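You operate a simulated robot arm through the tools that you are given. There is no shell and no other tool. Be economical: measure what you need, move in short steps, check, and stop when the job is done.

The job below is to be done with a simulated robot arm. You get a single attempt, and the scene is never put back.

JOB
Close down the pad bench: hot plate off, heat to 50, its lift on the dark board, blue tin closed.

It is judged by the outcome, as a careful person would: the job done as asked, and still so three seconds after it is handed in. It fails if anything else is knocked over, pushed out of place, dropped, spilled or broken.

ROBOT AND FRAMES
A 7-joint arm with a two-finger parallel gripper, fixed in place. Base frame: the origin is at the foot of the arm, x ahead of it, y to its left, z up; the work surface is at about z = 0.86. Lengths are in m, angles in degrees, forces in N, time in s.
With the tool pointing down near the work surface it reaches from about 0.3 to 0.7 m from the base axis. Its first joint turns from -66.0 to 66.0 degrees. Payload 1.57 kg.
Tool frame: the origin (TCP) lies between the finger pads and is the grasp point; the fingertips stand 0.03 m ahead of it; z points along the fingers, y is the line along which they close. The gripper opens to 0.11 m. The fingers are 0.024 m wide and 0.012 m thick; the gripper's body (0.048 by 0.112 m) begins 0.078 m behind the TCP.
Orientation is that of the tool frame in the base frame, as a unit quaternion [x, y, z, w]. With the fingers straight down and closing along the base's y, the tool's x points along the base's -x, its y along +y and its z along -z.

CONTROLS
- The arm moves only by the tool send_rows. Its argument "increments" is a list of rows, each a list of 3 entries, a list of its own where there are three numbers: the shift along the tool's x, y, z in units of 250 mm (1.0 is 250 mm), then the turn, a rotation vector about the tool's x, y, z in units of 60 degrees (1.0 is 60 degrees), then the gripper command, from -1 (fully open) to 1 (shut), values between in proportion. In form: [[[tx, ty, tz], [wx, wy, wz], gripper], ...]. A call has 1 to 20 rows; each row is the pose to reach, as a shift and turn from the pose commanded when the call began, along the tool's axes at that moment. A call with a number of a shift or a turn outside -1 to 1 is refused whole. A row lasts 0.2 s, in which the tool goes at most 0.05 m and 8.6 degrees; a call with a longer step from one row to the next is refused whole, and so is a gripper value outside its range. A pose out of reach is approached as far as the arm can. The call stops where the force on the tool passes 40 N (or 10 N more than at its start, if that is more) or the arm is blocked; 0.2 s more then pass. The fingers move at their own pace (about 0.108 m/s each) and stop on an object; they squeeze with about 21 N. The grip force told is the motor's: it shows also when the fingers shut on nothing. Time passes only in rows, and 0.2 s behind the last, so rows that repeat a pose let the fingers close. It gives the time, the measured TCP pose, the force on the tool (base axes), the opening and the grip force at its end, in the units of the frame above (readings bear some noise), and new pictures: "show" is both (left out), scene, wrist or none.
- Cameras (640 x 400 px; columns grow to the right, rows downward): "scene" is fixed at [0.1501, -0.383, 1.4026]; the picture's right is [0.89, -0.46, 0.00], its down [-0.27, -0.53, -0.80] and it looks along [0.37, 0.71, -0.59] (base axes); focal length 360 px, centre (320, 200). "wrist" rides on the gripper at [0.07, 0.016, -0.141] in the tool frame; the picture's right is [-0.23, 0.97, 0.00], its down [-0.86, -0.20, -0.48] and it looks along [-0.47, -0.11, 0.88] (tool axes); focal length 222 px, centre (320, 200).
- probe_pixels(camera, pixels): for up to 12 pixels [column, row] of the newest picture of that camera ("zoom" is the newest enlarged one), the place [x, y, z] in the base frame of the surface seen there, good to about 0.003 m. It takes no simulated time.
- zoom(camera, box): a new picture of the part [left, top, right, bottom] of that camera's present view, enlarged. It takes no simulated time.
- sign_off(): hands the job in; it is judged then, once.

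Work in short steps. Measure before you move; look again where a grasp or a placing could have gone wrong, and mend it. You have 80 turns and 200 pictures in all, those below and enlarged ones among them. Open the gripper and draw the arm clear of the work before you hand the job in, unless the task says otherwise; then end with one line.

The tools are called as name(argument=value, ...) on one line, values as JSON. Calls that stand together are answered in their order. send_rows: Moves the arm, as the interface text tells. Its arguments: {"type":"object","properties":{"increments":{"type":"array"},"show":{"type":"string","enum":["both","scene","wrist","none"]}},"required":["increments"]} The other tools are called the same way: probe_pixels (camera, pixels) gives the place of the surface under pixels of a picture; zoom (camera, box) takes an enlarged picture of a part of a camera's view; sign_off () hands the job in.

At the start:

```text
time_s: 0.0
tool_pos: [0.417, -0.0702, 1.193]
tool_rot: [0.0, 1.0, 0.0, 0.0]
ft_force: [0.4, 0.1, -0.1]
gripper_width: 0.1102
grip_force: 0.0
```

scene: 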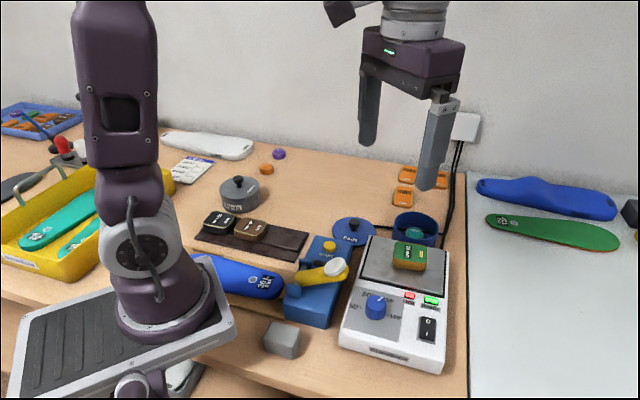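
wrist: 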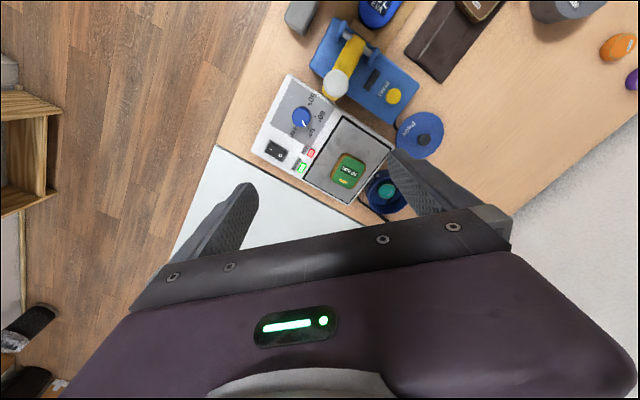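

The hot plate is at about (395,300) in the scene view, with a rocker switch, a blue knob and a green/brown block on its plate. I zoom in to read the labels.

zoom(camera="scene", box=[320, 200, 480, 380])

zoom(camera="scene", box=[180, 160, 360, 340])

zoom(camera="wrist", box=[240, 60, 420, 220])

```text
2.22 times, centred on (400, 290) of scene
```

zoom: 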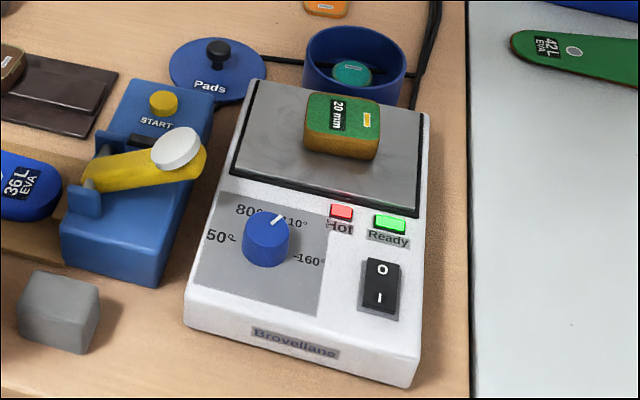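

```text
2.22 times, centred on (270, 250) of scene
```

zoom: 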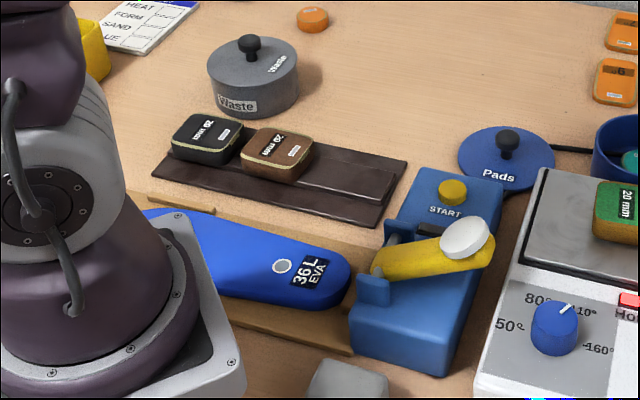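

```text
2.50 times, centred on (330, 140) of wrist
```

zoom: 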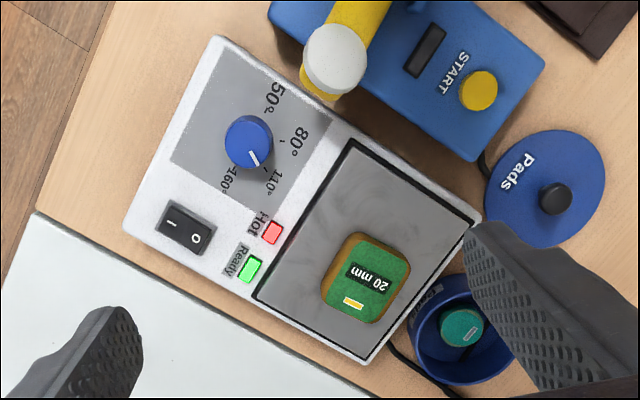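

The plate carries the "20 mm" lift. The knob points to about 110°, the rocker's O end is towards the plate, the "Pads" lid lies beside the blue tin, and the dark board has a free place. I probe these in the wrist zoom.

probe_pixels(camera="zoom", pixels=[[248, 141], [257, 165], [277, 95], [297, 140], [274, 182], [232, 182], [173, 219], [196, 238], [366, 279], [554, 198], [531, 170], [462, 328]])

probe_pixels(camera="scene", pixels=[[222, 220], [251, 229], [284, 237], [304, 246], [198, 238], [290, 258], [308, 233], [220, 214], [353, 226], [355, 240], [416, 212], [415, 248]])

zoom(camera="wrist", box=[380, 0, 640, 160])

```text
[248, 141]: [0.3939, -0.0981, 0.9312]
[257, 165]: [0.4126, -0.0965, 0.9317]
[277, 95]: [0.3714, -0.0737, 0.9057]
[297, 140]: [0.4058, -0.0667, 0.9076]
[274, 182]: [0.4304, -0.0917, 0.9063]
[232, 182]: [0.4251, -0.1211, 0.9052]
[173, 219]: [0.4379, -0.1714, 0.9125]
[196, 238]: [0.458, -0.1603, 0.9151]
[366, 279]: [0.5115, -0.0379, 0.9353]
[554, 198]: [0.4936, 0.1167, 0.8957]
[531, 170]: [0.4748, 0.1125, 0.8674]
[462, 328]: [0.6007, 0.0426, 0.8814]
```

```text
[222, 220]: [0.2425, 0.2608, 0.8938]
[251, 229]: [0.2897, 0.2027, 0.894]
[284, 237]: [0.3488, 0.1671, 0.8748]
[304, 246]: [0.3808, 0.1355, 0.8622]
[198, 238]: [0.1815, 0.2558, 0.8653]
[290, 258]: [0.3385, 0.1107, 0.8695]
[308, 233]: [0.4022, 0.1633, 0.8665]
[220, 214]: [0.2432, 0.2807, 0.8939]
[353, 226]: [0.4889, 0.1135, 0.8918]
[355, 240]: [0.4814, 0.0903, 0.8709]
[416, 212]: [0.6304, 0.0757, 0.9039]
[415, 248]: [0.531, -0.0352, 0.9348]
```

```text
2.46 times, centred on (510, 80) of wrist
```

zoom: 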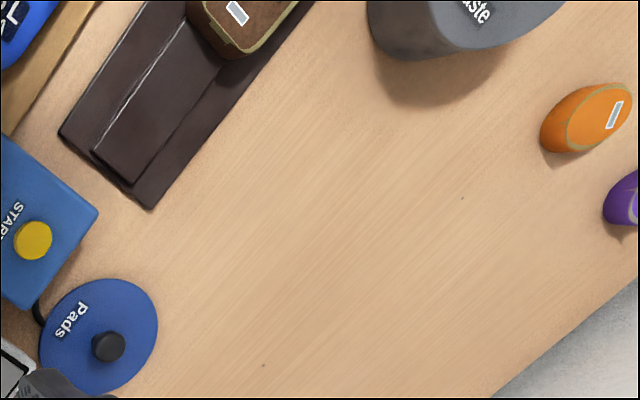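

I need finer geometry: the rocker, the knob's ticks, the yellow arm's height, and the board's free place.

zoom(camera="wrist", box=[250, 90, 350, 180])

zoom(camera="scene", box=[340, 280, 450, 350])

probe_pixels(camera="wrist", pixels=[[335, 83], [352, 50], [394, 96], [328, 138], [385, 150], [375, 140], [309, 153], [303, 167], [360, 178], [430, 76], [441, 85], [455, 40]])

```text
4.44 times, centred on (300, 135) of wrist
```

zoom: 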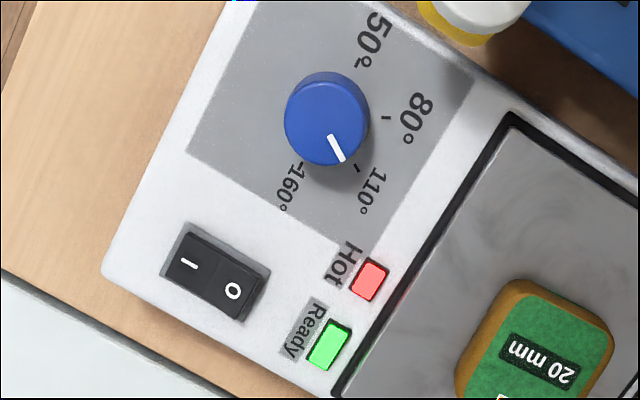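

```text
5.71 times, centred on (395, 315) of scene
```

zoom: 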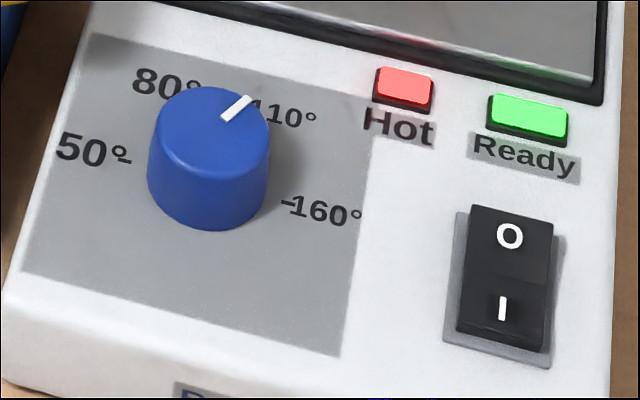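

```text
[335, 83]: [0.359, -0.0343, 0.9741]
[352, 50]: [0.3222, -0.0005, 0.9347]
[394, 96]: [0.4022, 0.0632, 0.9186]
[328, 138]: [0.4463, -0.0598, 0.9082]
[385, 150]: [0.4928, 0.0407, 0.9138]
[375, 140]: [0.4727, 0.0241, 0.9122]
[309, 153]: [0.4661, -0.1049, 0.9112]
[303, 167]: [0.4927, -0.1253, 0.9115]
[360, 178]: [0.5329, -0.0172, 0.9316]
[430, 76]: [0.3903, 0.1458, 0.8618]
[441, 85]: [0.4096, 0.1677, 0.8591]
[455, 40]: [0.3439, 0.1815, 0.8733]
```

The knob ticks are visible in the newest zoom: 50° at (125,162), 160° at (287,203), pointer at (222,117) to (250,99). I probe those and the rocker's corners.

probe_pixels(camera="zoom", pixels=[[125, 162], [287, 203], [256, 104], [226, 116], [247, 99], [210, 128], [152, 138], [268, 134], [472, 208], [552, 220], [547, 350], [460, 328]])

zoom(camera="wrist", box=[250, 90, 350, 180])

```text
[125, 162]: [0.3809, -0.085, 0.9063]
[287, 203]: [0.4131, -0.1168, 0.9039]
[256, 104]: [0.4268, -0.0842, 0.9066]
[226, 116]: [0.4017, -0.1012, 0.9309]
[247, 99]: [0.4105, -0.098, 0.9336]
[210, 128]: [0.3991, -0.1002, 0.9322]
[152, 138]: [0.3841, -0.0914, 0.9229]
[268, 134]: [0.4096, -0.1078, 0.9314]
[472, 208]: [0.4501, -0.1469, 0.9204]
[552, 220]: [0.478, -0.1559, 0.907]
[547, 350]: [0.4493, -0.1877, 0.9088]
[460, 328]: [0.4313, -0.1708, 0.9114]
```

```text
4.44 times, centred on (300, 135) of wrist
```

zoom: 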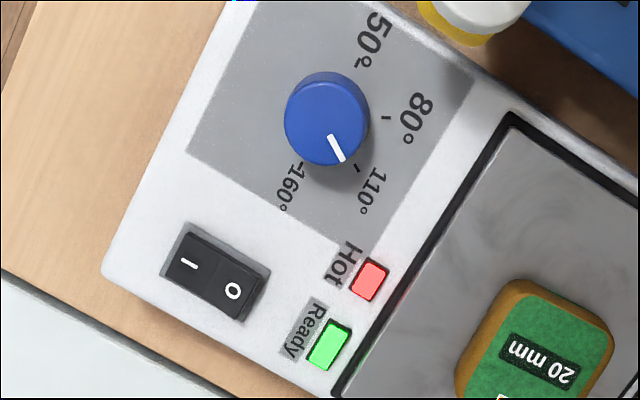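

probe_pixels(camera="zoom", pixels=[[386, 118], [359, 168], [301, 174], [365, 66], [325, 115], [332, 138], [340, 158], [288, 118], [366, 118], [176, 258], [236, 292], [250, 276]])

```text
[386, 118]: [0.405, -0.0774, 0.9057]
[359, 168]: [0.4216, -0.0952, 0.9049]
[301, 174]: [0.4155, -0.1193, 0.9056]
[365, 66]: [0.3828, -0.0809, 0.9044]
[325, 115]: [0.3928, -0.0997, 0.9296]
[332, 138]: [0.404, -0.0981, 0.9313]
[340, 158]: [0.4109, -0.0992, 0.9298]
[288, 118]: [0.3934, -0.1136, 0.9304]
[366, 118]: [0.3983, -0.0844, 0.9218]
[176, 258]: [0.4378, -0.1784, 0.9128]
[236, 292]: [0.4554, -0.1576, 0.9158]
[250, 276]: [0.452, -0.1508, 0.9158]
```

Ticks give the knob's axis at about (0.398, -0.1005); the pointer is near 110° and must turn about 122° counter-clockwise. The rocker's pivot is at about (0.449,-0.166), its axis about 53° from x, with the O end raised. I close the gripper and go above the O end.

send_rows(increments=[[[-0.028, -0.055, 0.129], [0, 0, 0.103], 1], [[-0.056, -0.109, 0.257], [0, 0, 0.206], 1], [[-0.084, -0.164, 0.386], [0, 0, 0.309], 1], [[-0.112, -0.219, 0.515], [0, 0, 0.411], 1], [[-0.14, -0.273, 0.643], [0, 0, 0.514], 1], [[-0.168, -0.328, 0.772], [0, 0, 0.617], 1], [[-0.168, -0.328, 0.772], [0, 0, 0.617], 1]])

```text
time_s: 1.6
tool_pos: [0.4592, -0.1536, 0.9994]
tool_rot: [0.318, 0.948, 0.0, 0.0]
ft_force: [-0.9, -0.4, 0.0]
gripper_width: 0.0
grip_force: 21.1
```

scene: 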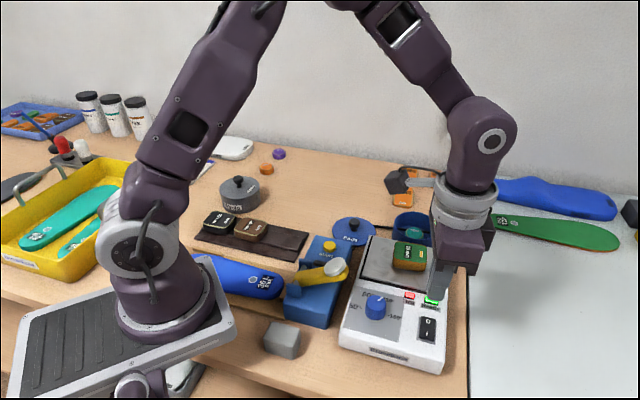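
wrist: 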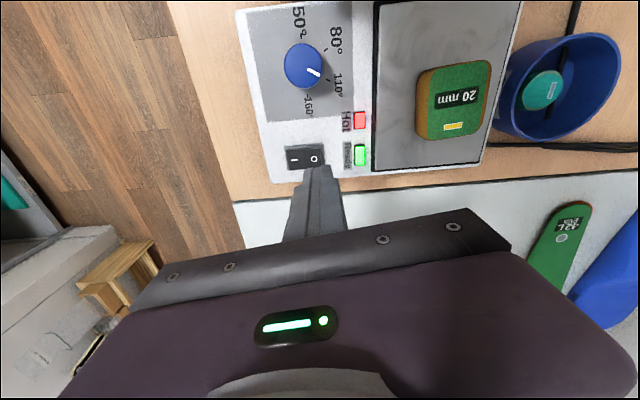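

Fingers are closed above the switch. I re-measure the rocker from this closer view.

zoom(camera="wrist", box=[240, 10, 400, 210])

probe_pixels(camera="wrist", pixels=[[287, 150], [288, 168], [324, 149], [323, 164], [314, 159], [292, 159], [300, 65], [360, 148], [319, 73], [362, 113]])

```text
2.00 times, centred on (320, 110) of wrist
```

zoom: 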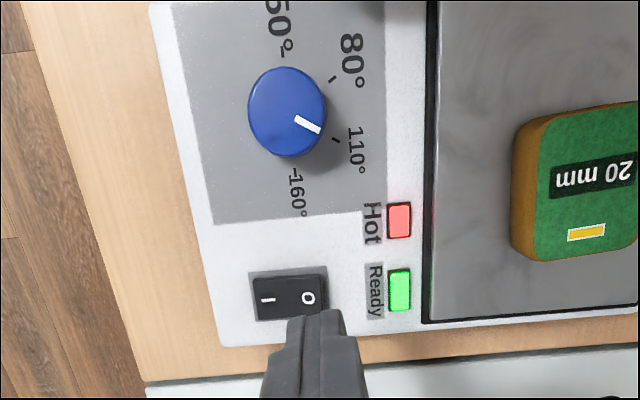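

```text
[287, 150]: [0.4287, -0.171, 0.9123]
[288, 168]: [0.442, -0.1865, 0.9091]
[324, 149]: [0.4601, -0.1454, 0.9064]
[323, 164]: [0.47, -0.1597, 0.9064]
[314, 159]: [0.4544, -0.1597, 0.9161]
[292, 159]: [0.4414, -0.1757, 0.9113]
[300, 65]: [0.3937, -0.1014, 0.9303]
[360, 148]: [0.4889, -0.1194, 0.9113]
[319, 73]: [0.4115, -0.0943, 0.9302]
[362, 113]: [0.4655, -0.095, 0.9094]
```

The rocker's centre is (0.451,-0.166), so the fingertips are well placed over the O end. I shift 4 mm outward and press down, stopping on force.

send_rows(increments=[[[0, 0.016, 0.1], [0, 0, 0], 1], [[0, 0.016, 0.18], [0, 0, 0], 1], [[0, 0.016, 0.2], [0, 0, 0], 1], [[0, 0.016, 0.215], [0, 0, 0], 1], [[0, 0.016, 0.23], [0, 0, 0], 1]])

```text
time_s: 2.9
tool_pos: [0.4626, -0.1514, 0.9445]
tool_rot: [0.317, 0.949, 0.001, 0.001]
ft_force: [-5.7, 2.2, 13.9]
gripper_width: 0.0
grip_force: 20.7
stopped in row 5: the force on the tool passed its limit (the readings are from after the stop); the commanded pose is now the measured one
```

scene: 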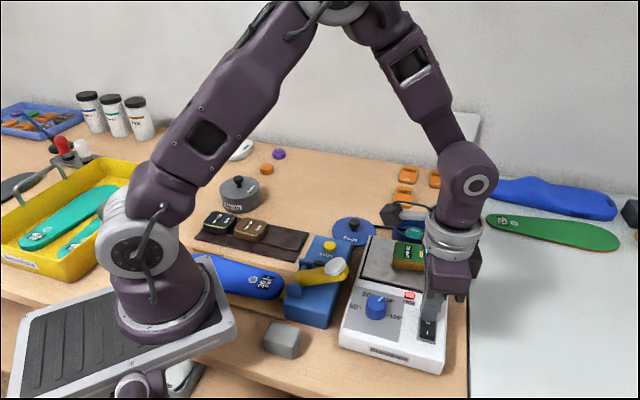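
wrist: 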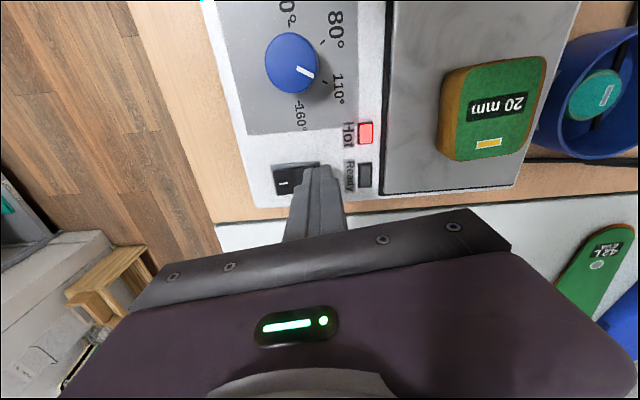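

The Ready lamp has gone out, so the rocker has flipped to O. I rise, open to about 65 mm and go above the knob, yawed back so the turn has range.

send_rows(increments=[[[0, 0, -0.1], [0, 0, 0], 1], [[0, 0, -0.262], [0, 0, 0], 1], [[0.1, 0.002, -0.262], [0, 0, 0.13], -0.18], [[0.22, 0.005, -0.262], [0, 0, 0.27], -0.18], [[0.329, 0.007, -0.262], [0, 0, 0.4], -0.18], [[0.329, 0.007, -0.262], [0, 0, 0.4], -0.18]])

zoom(camera="scene", box=[330, 220, 460, 380])

```text
time_s: 4.3
tool_pos: [0.3982, -0.0983, 1.0096]
tool_rot: [0.508, 0.861, 0.0, 0.001]
ft_force: [1.0, -0.8, 0.2]
gripper_width: 0.065
grip_force: 0.0
```

scene: 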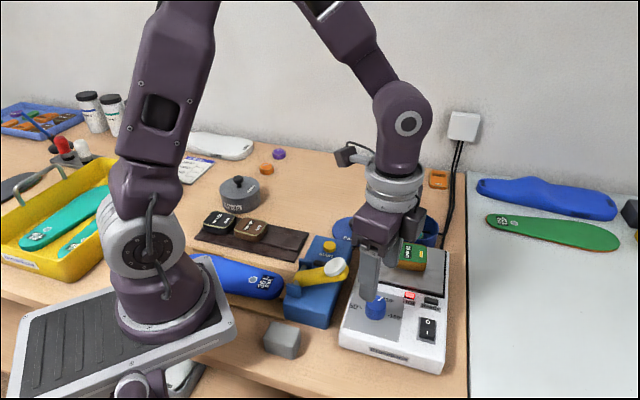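
wrist: 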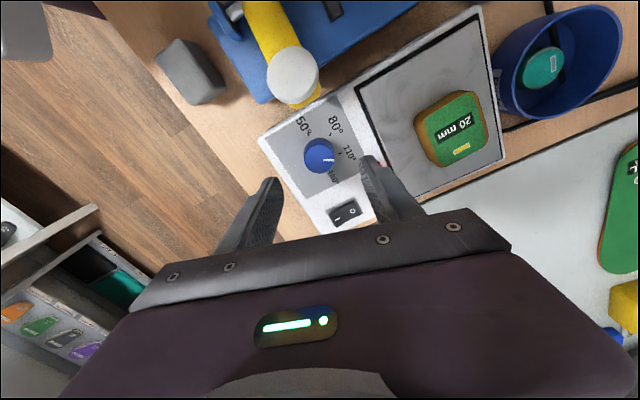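

```text
2.50 times, centred on (395, 300) of scene
```

zoom: 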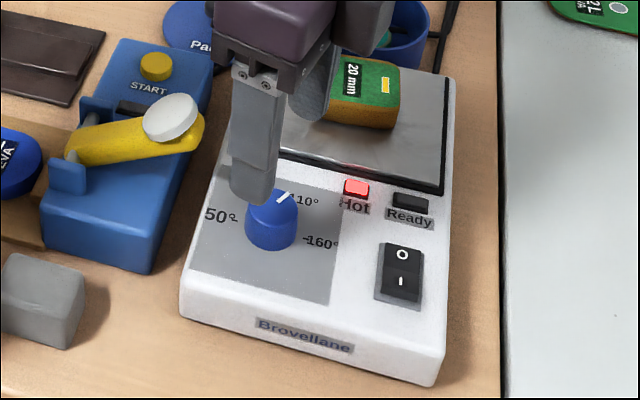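

The rocker now shows O pressed and Ready dark. The fingers straddle the knob, so I descend to z 0.94 and close.

send_rows(increments=[[[-0.007, -0.004, 0.12], [0, 0, 0], -0.18], [[-0.007, -0.004, 0.22], [0, 0, 0], -0.18], [[-0.007, -0.004, 0.278], [0, 0, 0], -0.18], [[-0.007, -0.004, 0.278], [0, 0, 0], 1], [[-0.007, -0.004, 0.278], [0, 0, 0], 1], [[-0.007, -0.004, 0.278], [0, 0, 0], 1]])

```text
time_s: 5.7
tool_pos: [0.3984, -0.1, 0.9395]
tool_rot: [0.507, 0.862, 0.001, 0.001]
ft_force: [-2.9, -4.8, -9.4]
gripper_width: 0.0328
grip_force: 41.1
```

scene: 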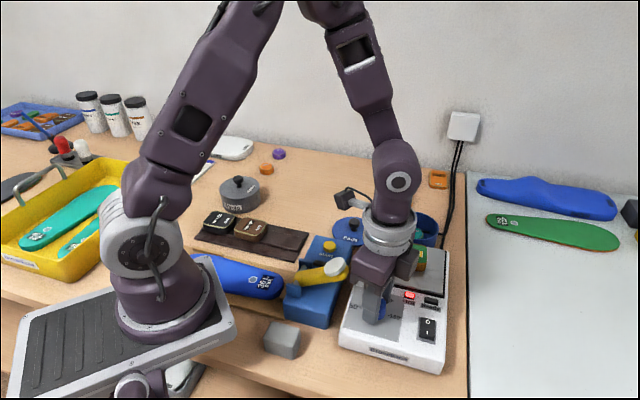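
wrist: 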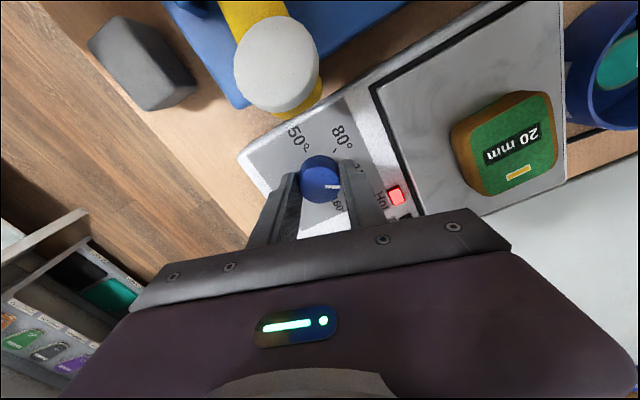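

The knob is held (33 mm). I turn it 58° counter-clockwise seen from above (negative about tool z) and check.

send_rows(increments=[[[0, 0, 0], [0, 0, -0.12], 1], [[0, 0, 0], [0, 0, -0.24], 1], [[0, 0, 0], [0, 0, -0.36], 1], [[0, 0, 0], [0, 0, -0.48], 1], [[0, 0, 0], [0, 0, -0.6], 1], [[0, 0, 0], [0, 0, -0.72], 1], [[0, 0, 0], [0, 0, -0.84], 1], [[0, 0, 0], [0, 0, -0.967], 1], [[0, 0, 0], [0, 0, -0.967], 1]])

zoom(camera="wrist", box=[240, 100, 400, 230])

```text
time_s: 7.7
tool_pos: [0.3975, -0.1009, 0.9394]
tool_rot: [0.024, 1.0, 0.0, 0.002]
ft_force: [11.5, 14.1, -13.2]
gripper_width: 0.033
grip_force: 41.0
```

scene: 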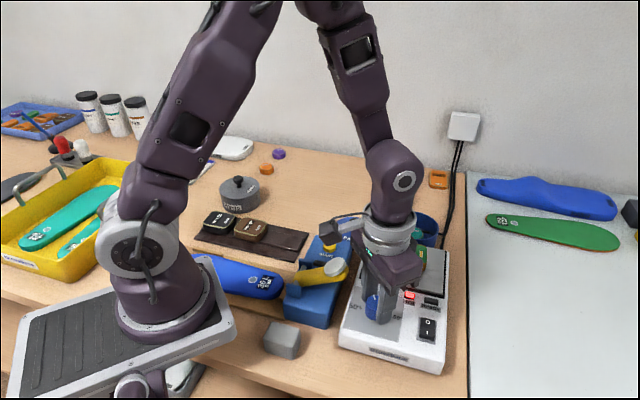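
wrist: 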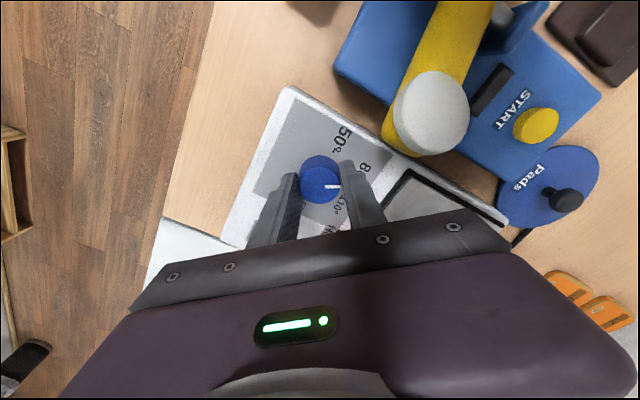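

```text
3.08 times, centred on (320, 165) of wrist
```

zoom: 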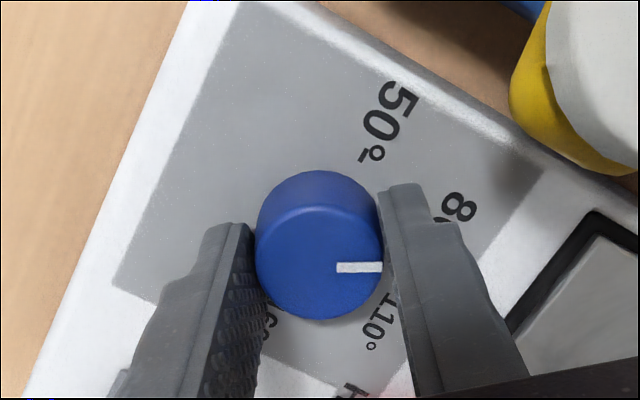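

The knob follows without slipping; its pointer is now at about 74°, near the 80 mark. I turn 60° more towards 50.

send_rows(increments=[[[0, 0, 0], [0, 0, -0.12], 1], [[0, 0, 0], [0, 0, -0.24], 1], [[0, 0, 0], [0, 0, -0.36], 1], [[0, 0, 0], [0, 0, -0.48], 1], [[0, 0, 0], [0, 0, -0.6], 1], [[0, 0, 0], [0, 0, -0.72], 1], [[0, 0, 0], [0, 0, -0.84], 1], [[0, 0, 0], [0, 0, -0.92], 1], [[0, 0, 0], [0, 0, -1.0], 1], [[0, 0, 0], [0, 0, -1.0], 1]])

zoom(camera="wrist", box=[240, 100, 400, 230])

```text
time_s: 9.9
tool_pos: [0.3962, -0.1007, 0.939]
tool_rot: [-0.478, 0.878, 0.0, 0.0]
ft_force: [-3.2, 31.1, 8.1]
gripper_width: 0.0327
grip_force: 41.1
```

scene: 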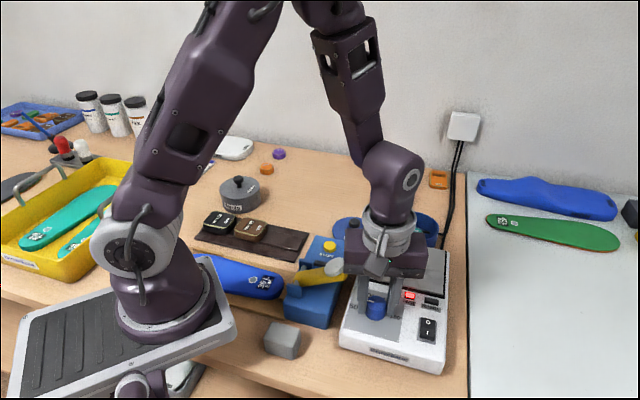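
wrist: 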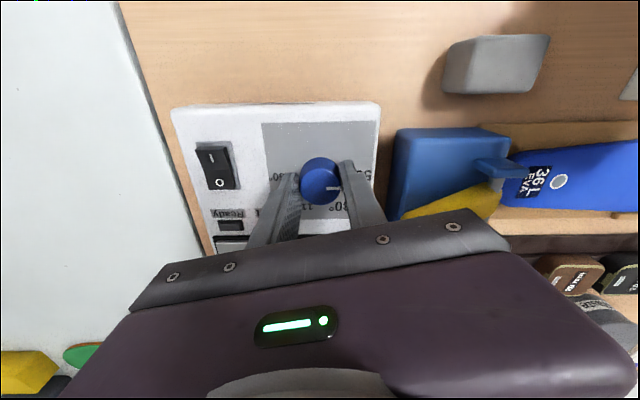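

```text
3.08 times, centred on (320, 165) of wrist
```

zoom: 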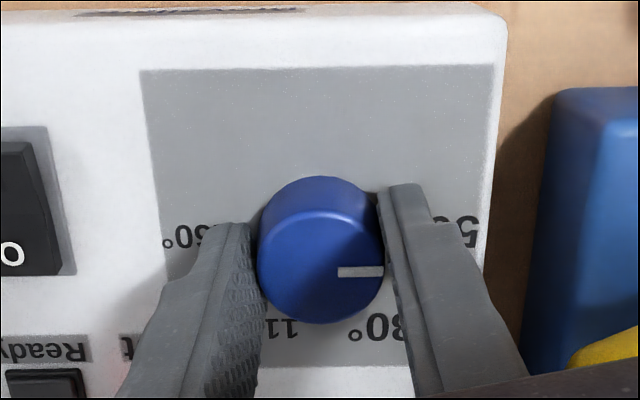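

The knob followed again. I open, rise to about z 1.02 and check the pointer against the 50 tick.

send_rows(increments=[[[0, 0, 0], [0, 0, 0], -0.18], [[0, 0, 0], [0, 0, 0], -0.18], [[0, 0, -0.16], [0, 0, 0], -0.18], [[0, 0, -0.32], [0, 0, 0], -0.18], [[0, 0, -0.32], [0, 0, 0], -0.18]])

zoom(camera="scene", box=[340, 270, 450, 340])

zoom(camera="wrist", box=[240, 100, 400, 230])

```text
time_s: 11.1
tool_pos: [0.3979, -0.1016, 1.0204]
tool_rot: [-0.477, 0.879, -0.001, 0.001]
ft_force: [0.1, 0.1, -0.6]
gripper_width: 0.0648
grip_force: 0.0
```

scene: 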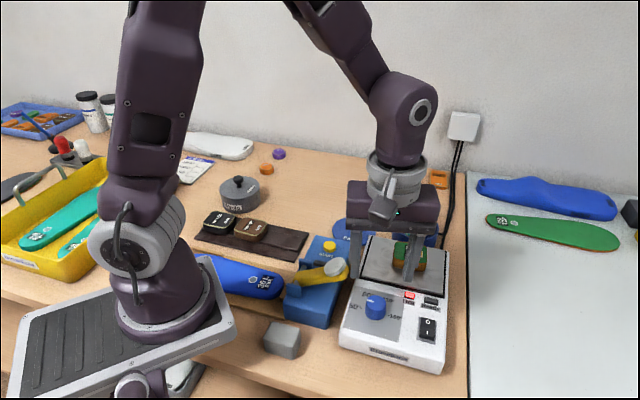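
wrist: 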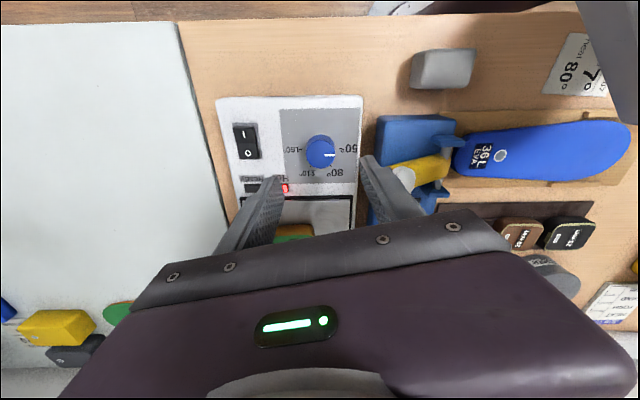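

```text
5.71 times, centred on (395, 305) of scene
```

zoom: 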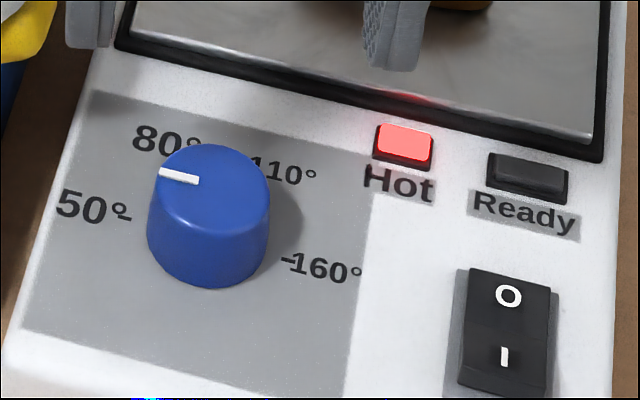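

```text
3.08 times, centred on (320, 165) of wrist
```

zoom: 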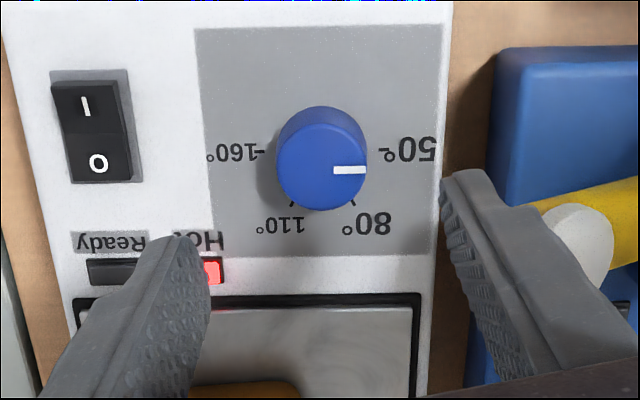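

The pointer is now parallel to the line from the 160 tick (262,153) to the 50 tick (384,152). I confirm with probes, and also measure the lift and the plate.

probe_pixels(camera="zoom", pixels=[[336, 170], [363, 170], [384, 152], [262, 153], [282, 165], [320, 205], [320, 135]])

```text
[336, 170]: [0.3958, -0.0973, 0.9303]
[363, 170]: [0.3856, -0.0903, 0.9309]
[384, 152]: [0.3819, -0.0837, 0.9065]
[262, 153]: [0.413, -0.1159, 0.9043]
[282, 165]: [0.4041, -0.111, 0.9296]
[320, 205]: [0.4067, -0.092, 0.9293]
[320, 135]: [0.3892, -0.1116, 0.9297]
```

In the wrist picture both the pointer and the 50–160 tick line are horizontal (about 134°), so the knob is at 50. Now I rise to an overview pose to measure the lift, board, lid and tin.

send_rows(increments=[[[0, 0, -0.15], [0, 0, 0.1], -0.18], [[-0.05, 0.02, -0.3], [0, 0, 0.23], -0.5], [[-0.12, 0.045, -0.42], [0, 0, 0.37], -1], [[-0.19, 0.07, -0.53], [0, 0, 0.51], -1], [[-0.26, 0.095, -0.63], [0, 0, 0.65], -1], [[-0.33, 0.12, -0.7], [0, 0, 0.79], -1], [[-0.384, 0.144, -0.72], [0, 0, 0.93], -1], [[-0.384, 0.144, -0.72], [0, 0, 0.95], -1]])

zoom(camera="wrist", box=[280, 60, 480, 220])

zoom(camera="wrist", box=[340, 0, 500, 120])

```text
time_s: 12.9
tool_pos: [0.4188, -0.0007, 1.2002]
tool_rot: [0.001, 1.0, 0.0, 0.0]
ft_force: [-0.2, 0.1, 1.1]
gripper_width: 0.1101
grip_force: 0.1
```

scene: 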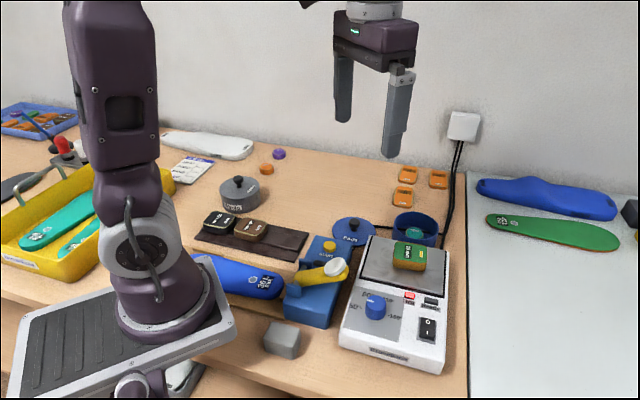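
wrist: 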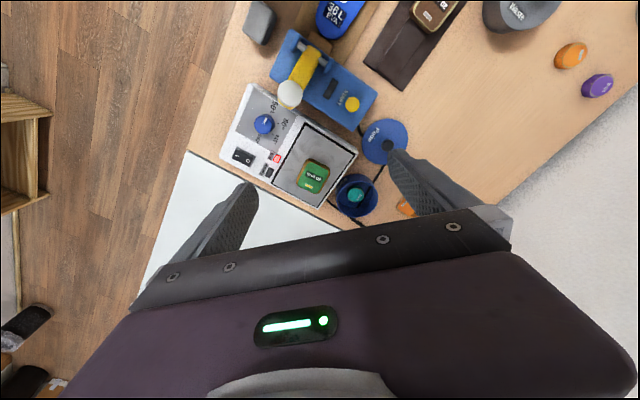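

```text
2.50 times, centred on (380, 140) of wrist
```

zoom: 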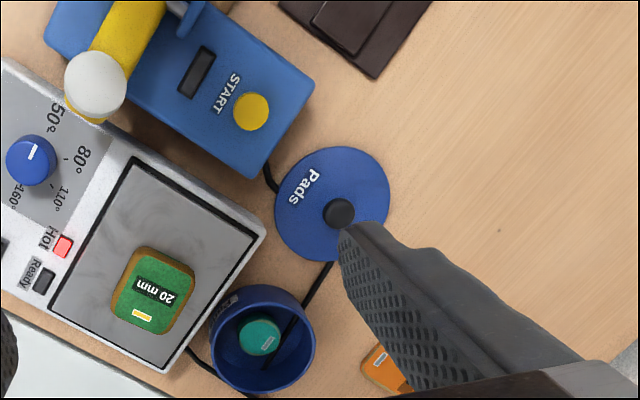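

```text
3.33 times, centred on (420, 60) of wrist
```

zoom: 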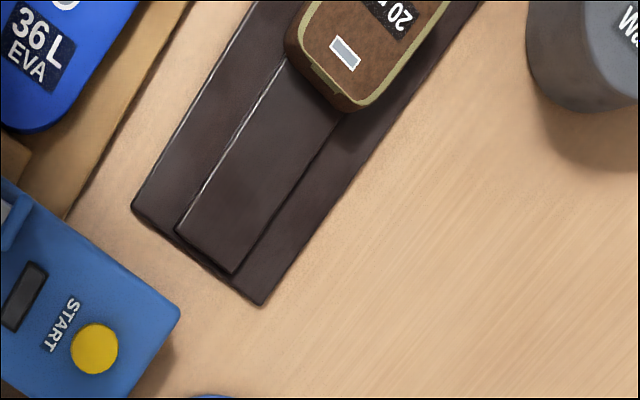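

The dark board has a raised strip along it. I look closely at how the other two lifts sit on it and at the green lift's sides.

zoom(camera="scene", box=[190, 200, 320, 270])

probe_pixels(camera="zoom", pixels=[[510, 170], [480, 205], [450, 180], [415, 215], [530, 150], [380, 205], [566, 185], [535, 280], [580, 160]])

zoom(camera="scene", box=[355, 205, 455, 285])

```text
4.92 times, centred on (255, 235) of scene
```

zoom: 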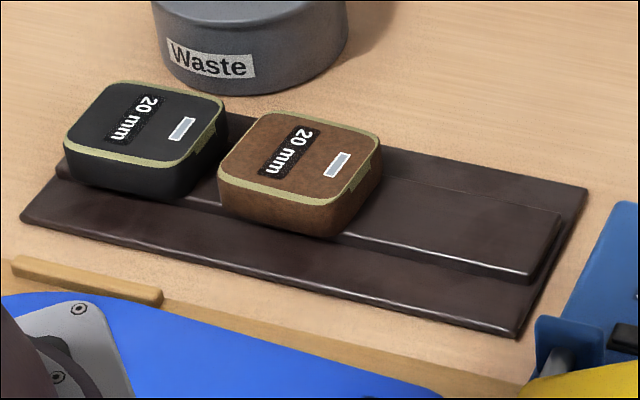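

```text
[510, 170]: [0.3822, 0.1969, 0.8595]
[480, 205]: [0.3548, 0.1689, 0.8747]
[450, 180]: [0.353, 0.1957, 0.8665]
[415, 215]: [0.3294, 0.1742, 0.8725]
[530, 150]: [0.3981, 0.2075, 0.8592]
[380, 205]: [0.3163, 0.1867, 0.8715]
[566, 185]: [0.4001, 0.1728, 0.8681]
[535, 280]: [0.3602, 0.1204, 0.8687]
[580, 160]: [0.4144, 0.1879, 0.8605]
```

```text
5.00 times, centred on (405, 245) of scene
```

zoom: 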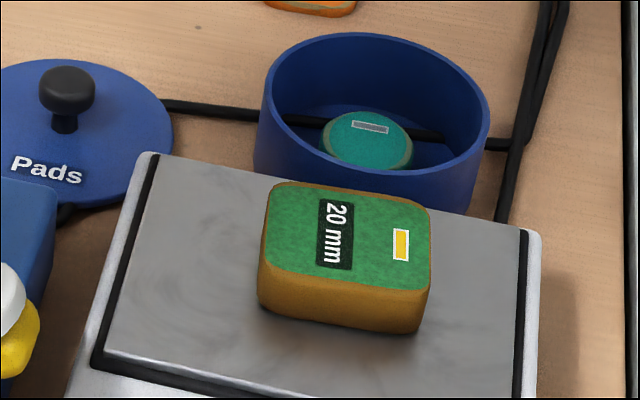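

The neighbours sit flat on top of the strip with 20 mm thickness. I measure the strip, the board's corners, the brown lift's edge and the green lift's outline.

zoom(camera="wrist", box=[340, 0, 500, 120])

probe_pixels(camera="zoom", pixels=[[182, 232], [232, 268], [282, 64], [340, 118], [136, 206], [260, 302], [290, 48], [350, 108], [240, 175], [258, 190], [362, 95], [330, 55]])

zoom(camera="wrist", box=[280, 120, 400, 220])

```text
3.33 times, centred on (420, 60) of wrist
```

zoom: 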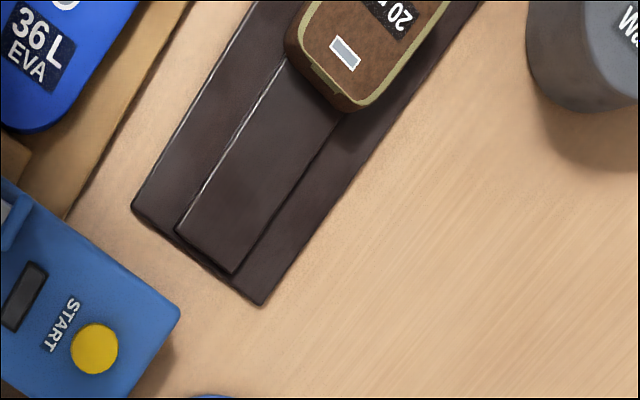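

```text
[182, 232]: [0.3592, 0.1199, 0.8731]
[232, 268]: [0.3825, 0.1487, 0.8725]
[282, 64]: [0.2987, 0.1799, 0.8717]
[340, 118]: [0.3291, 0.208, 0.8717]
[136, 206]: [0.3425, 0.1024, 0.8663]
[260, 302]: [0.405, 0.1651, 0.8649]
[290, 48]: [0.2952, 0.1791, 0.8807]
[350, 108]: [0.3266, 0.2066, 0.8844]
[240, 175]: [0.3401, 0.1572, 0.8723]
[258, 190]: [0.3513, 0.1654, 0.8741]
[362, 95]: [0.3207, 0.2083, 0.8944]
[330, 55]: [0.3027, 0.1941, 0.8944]
```

```text
4.00 times, centred on (340, 170) of wrist
```

zoom: 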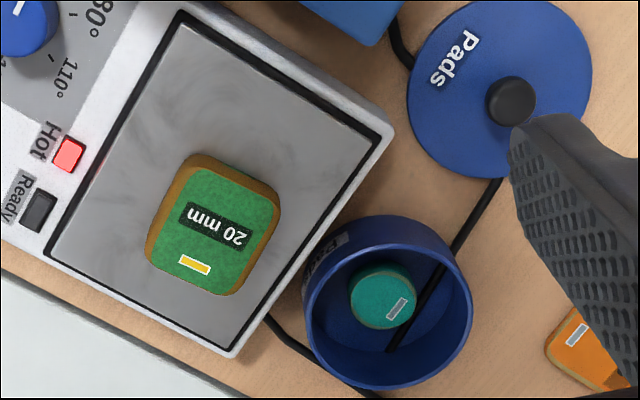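

Strip: 37 mm wide, running at about 135° from the end (0.371,0.134) to the brown lift's edge near (0.3125,0.194), so the free centre is about (0.342,0.164). Now the green lift's outline and the lid and tin.

probe_pixels(camera="zoom", pixels=[[202, 170], [278, 200], [229, 293], [158, 258], [214, 232], [236, 237], [198, 213], [195, 265], [120, 200], [320, 130], [513, 101], [385, 295]])

probe_pixels(camera="wrist", pixels=[[339, 178], [374, 190], [350, 179], [349, 209], [377, 196], [361, 216], [362, 140], [404, 125], [388, 163], [386, 119], [383, 145]])

```text
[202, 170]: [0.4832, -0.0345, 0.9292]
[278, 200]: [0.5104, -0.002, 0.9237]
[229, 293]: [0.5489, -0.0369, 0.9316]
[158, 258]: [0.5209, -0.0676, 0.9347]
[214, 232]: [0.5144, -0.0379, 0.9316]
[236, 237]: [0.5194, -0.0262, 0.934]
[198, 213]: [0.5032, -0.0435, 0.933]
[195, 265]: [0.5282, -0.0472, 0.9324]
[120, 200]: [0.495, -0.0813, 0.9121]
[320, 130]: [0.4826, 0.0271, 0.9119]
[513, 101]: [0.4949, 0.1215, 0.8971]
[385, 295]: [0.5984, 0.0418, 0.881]
```

```text
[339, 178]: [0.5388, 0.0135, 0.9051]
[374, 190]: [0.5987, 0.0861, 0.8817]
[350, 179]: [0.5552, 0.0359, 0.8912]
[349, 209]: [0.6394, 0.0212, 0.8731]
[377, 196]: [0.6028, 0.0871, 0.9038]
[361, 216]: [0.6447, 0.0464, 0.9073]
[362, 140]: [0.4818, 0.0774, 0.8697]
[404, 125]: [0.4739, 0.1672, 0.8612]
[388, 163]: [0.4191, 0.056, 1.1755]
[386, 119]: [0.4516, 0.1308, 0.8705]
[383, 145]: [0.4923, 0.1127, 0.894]
```

Lift: centre (0.515,-0.036), about 50 × 42 mm, top 0.933, plate at 0.912, its short side along 49°. Its orientation already nearly matches the others on the board. I move above it with yaw -41°, opened to 70 mm.

send_rows(increments=[[[-0.06, -0.02, 0.13], [0, 0, 0.12], -0.27], [[-0.13, -0.05, 0.26], [0, 0, 0.24], -0.27], [[-0.2, -0.08, 0.39], [0, 0, 0.36], -0.27], [[-0.27, -0.1, 0.52], [0, 0, 0.48], -0.27], [[-0.33, -0.12, 0.63], [0, 0, 0.6], -0.27], [[-0.385, -0.141, 0.72], [0, 0, 0.683], -0.27], [[-0.385, -0.141, 0.72], [0, 0, 0.683], -0.27]])

zoom(camera="wrist", box=[220, 80, 440, 240])

```text
time_s: 14.5
tool_pos: [0.5171, -0.0359, 1.0195]
tool_rot: [0.35, 0.937, 0.0, 0.002]
ft_force: [0.6, 0.0, -0.4]
gripper_width: 0.0697
grip_force: 0.1
```

scene: 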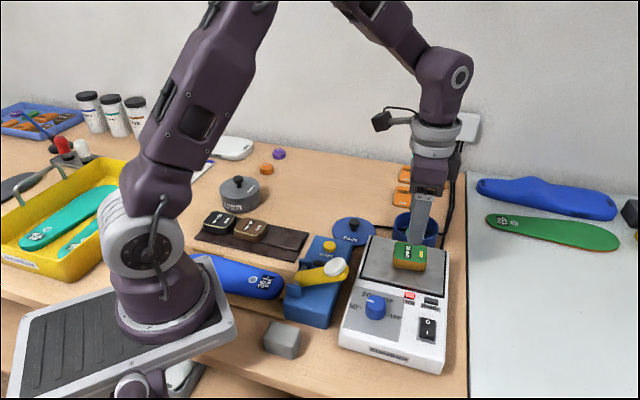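
wrist: 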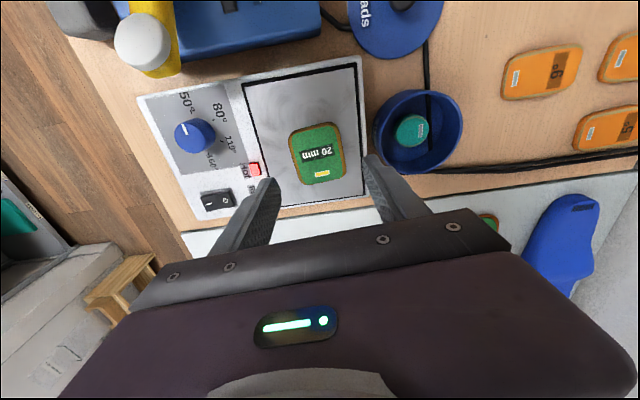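

```text
2.50 times, centred on (330, 160) of wrist
```

zoom: 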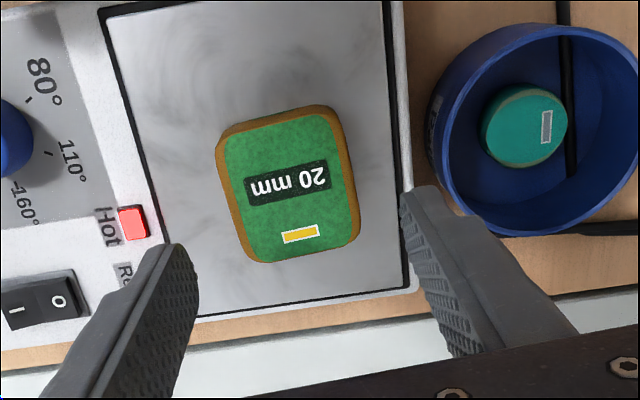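

The lift's text slope matches the tool's closing axis (12° up to the right). I probe its top edges once more for centring.

probe_pixels(camera="zoom", pixels=[[232, 190], [352, 185], [284, 122], [305, 252], [288, 185], [226, 200], [180, 60]])

```text
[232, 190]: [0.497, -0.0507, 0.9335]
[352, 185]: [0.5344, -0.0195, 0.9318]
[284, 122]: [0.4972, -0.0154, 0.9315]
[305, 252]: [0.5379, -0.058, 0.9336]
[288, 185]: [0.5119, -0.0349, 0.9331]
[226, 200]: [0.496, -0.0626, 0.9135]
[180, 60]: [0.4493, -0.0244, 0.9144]
```

Centre is (0.5165,-0.036), right under the tool; size is about 49 × 59 mm. I descend to z 0.946 and close.

send_rows(increments=[[[0, 0, 0.12], [0, 0, 0], -0.27], [[0, 0, 0.22], [0, 0, 0], -0.27], [[0, 0, 0.294], [0, 0, 0], -0.27], [[0, 0, 0.294], [0, 0, 0], 1], [[0, 0, 0.294], [0, 0, 0], 1], [[0, 0, 0.294], [0, 0, 0], 1]])

```text
time_s: 15.9
tool_pos: [0.5148, -0.0354, 0.9464]
tool_rot: [0.349, 0.937, 0.0, 0.002]
ft_force: [0.8, 0.5, 3.1]
gripper_width: 0.0517
grip_force: 20.8
```

scene: 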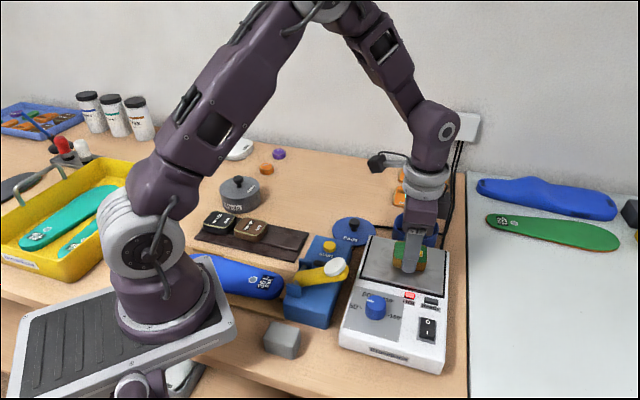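
wrist: 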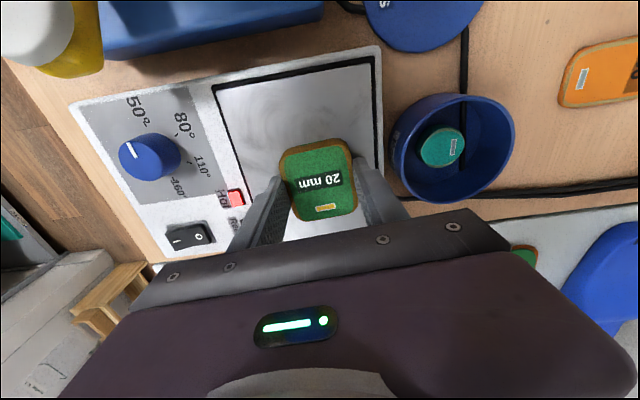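

The lift is gripped at 52 mm. I raise it straight up 0.10 m, then carry it most of the way towards the board.

send_rows(increments=[[[0, 0, -0.1], [0, 0, 0], 1], [[0, 0, -0.25], [0, 0, 0], 1], [[0, 0, -0.4], [0, 0, 0], 1], [[0.15, 0.02, -0.42], [0, 0, 0], 1], [[0.3, 0.043, -0.42], [0, 0, 0], 1], [[0.45, 0.065, -0.42], [0, 0, 0], 1], [[0.6, 0.086, -0.42], [0, 0, 0], 1], [[0.75, 0.108, -0.42], [0, 0, 0], 1], [[0.85, 0.122, -0.42], [0, 0, 0.04], 1], [[0.85, 0.122, -0.42], [0, 0, 0.068], 1]])

```text
time_s: 18.1
tool_pos: [0.3739, 0.1259, 1.0514]
tool_rot: [0.384, 0.924, 0.001, 0.001]
ft_force: [0.6, -0.2, 0.0]
gripper_width: 0.0516
grip_force: 21.3
```

scene: 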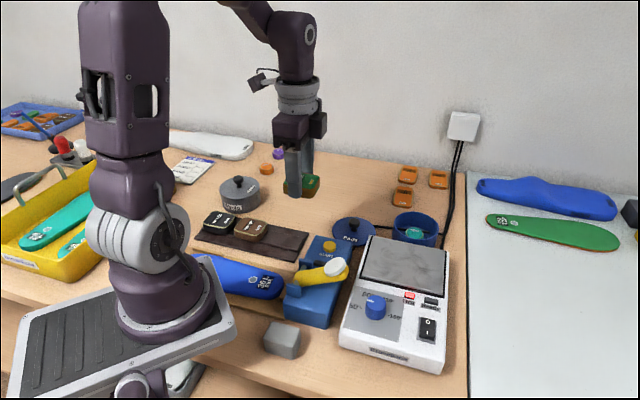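
wrist: 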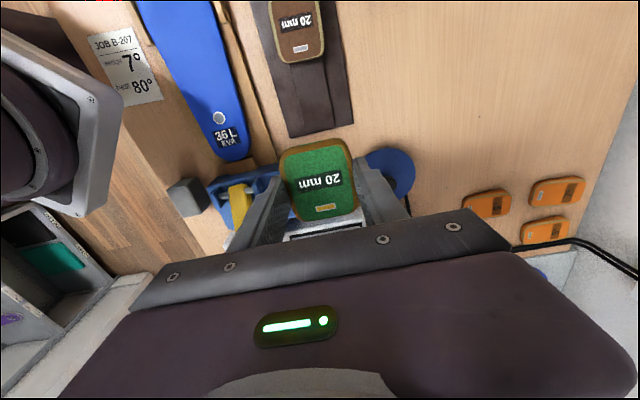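

The board is clearly ahead in the wrist view (around (310,90)). I zoom in and re-measure the free strip before lowering.

zoom(camera="wrist", box=[240, 0, 400, 150])

zoom(camera="wrist", box=[250, 30, 370, 230])

```text
2.67 times, centred on (320, 75) of wrist
```

zoom: 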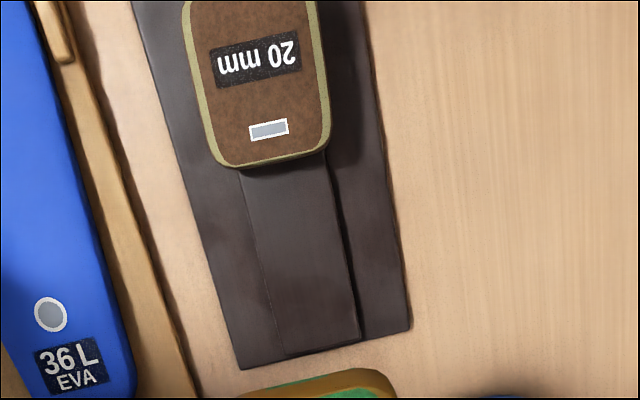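

```text
2.00 times, centred on (310, 130) of wrist
```

zoom: 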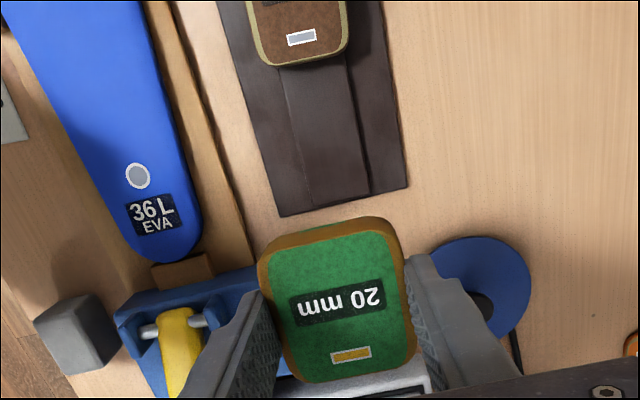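

probe_pixels(camera="zoom", pixels=[[314, 203], [367, 190], [288, 75], [342, 64], [300, 140], [352, 125], [282, 210], [405, 184], [275, 62], [340, 50], [300, 12], [325, 135]])

```text
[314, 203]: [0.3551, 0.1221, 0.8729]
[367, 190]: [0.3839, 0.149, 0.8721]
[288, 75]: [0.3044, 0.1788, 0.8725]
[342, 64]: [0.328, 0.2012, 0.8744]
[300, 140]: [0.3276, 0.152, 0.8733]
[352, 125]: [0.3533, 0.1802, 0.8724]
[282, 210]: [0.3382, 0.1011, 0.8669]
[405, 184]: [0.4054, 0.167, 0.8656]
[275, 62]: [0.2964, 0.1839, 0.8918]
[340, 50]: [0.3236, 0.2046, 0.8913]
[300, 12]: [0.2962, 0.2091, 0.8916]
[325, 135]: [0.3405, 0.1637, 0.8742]
```

Free centre confirmed at (0.340,0.165), strip top 0.873. I move over it, lower to just above, then creep until contact.

send_rows(increments=[[[0.1, 0.007, 0], [0, 0, 0], 1], [[0.212, 0.015, 0.1], [0, 0, 0], 1], [[0.212, 0.015, 0.25], [0, 0, 0], 1], [[0.212, 0.015, 0.4], [0, 0, 0], 1], [[0.212, 0.015, 0.52], [0, 0, 0], 1], [[0.212, 0.015, 0.562], [0, 0, 0], 1], [[0.212, 0.015, 0.562], [0, 0, 0], 1]])

zoom(camera="scene", box=[190, 170, 350, 290])

```text
time_s: 19.7
tool_pos: [0.3385, 0.1671, 0.9102]
tool_rot: [0.382, 0.924, 0.0, 0.002]
ft_force: [0.9, -0.2, -0.1]
gripper_width: 0.0517
grip_force: 20.9
```

scene: 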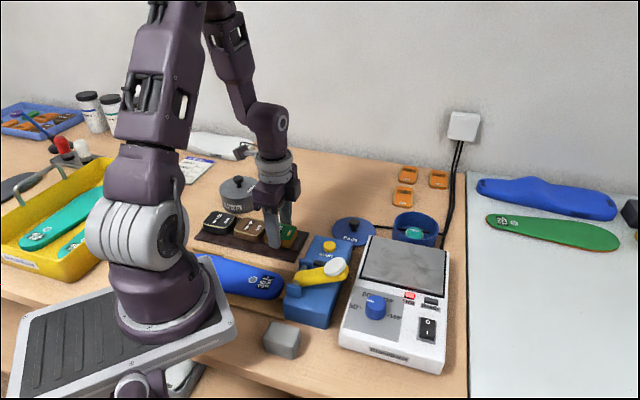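
wrist: 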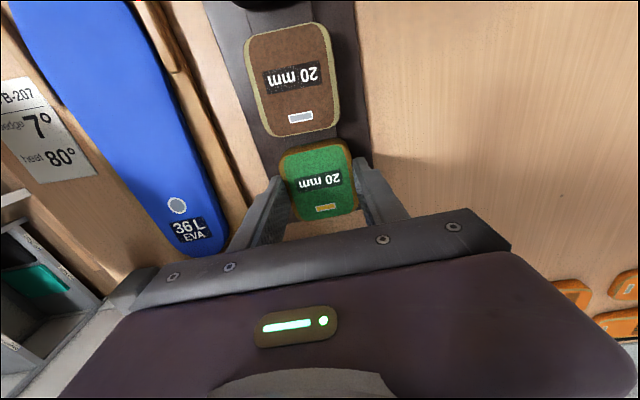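

```text
3.33 times, centred on (270, 230) of scene
```

zoom: 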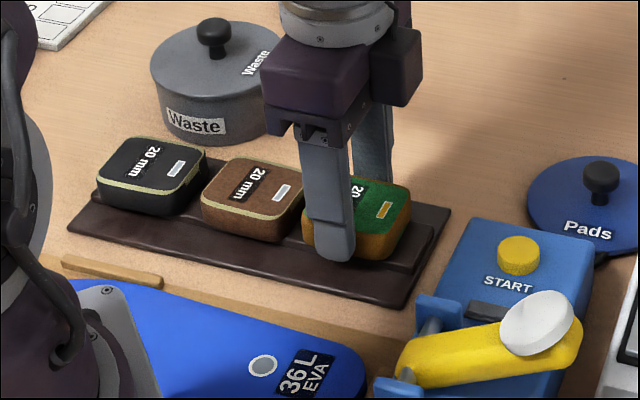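

The lift hovers just above the strip, aligned with the others and clear of the brown one. I creep down to contact.

send_rows(increments=[[[-0.006, 0, 0.006], [0, 0, 0], 1], [[-0.006, 0, 0.01], [0, 0, 0], 1], [[-0.006, 0, 0.014], [0, 0, 0], 1], [[-0.006, 0, 0.017], [0, 0, 0], 1]], show="none")

```text
time_s: 20.7
tool_pos: [0.341, 0.1642, 0.9063]
tool_rot: [0.382, 0.924, 0.0, 0.001]
ft_force: [-0.1, 0.3, 7.7]
gripper_width: 0.0518
grip_force: 21.2
```

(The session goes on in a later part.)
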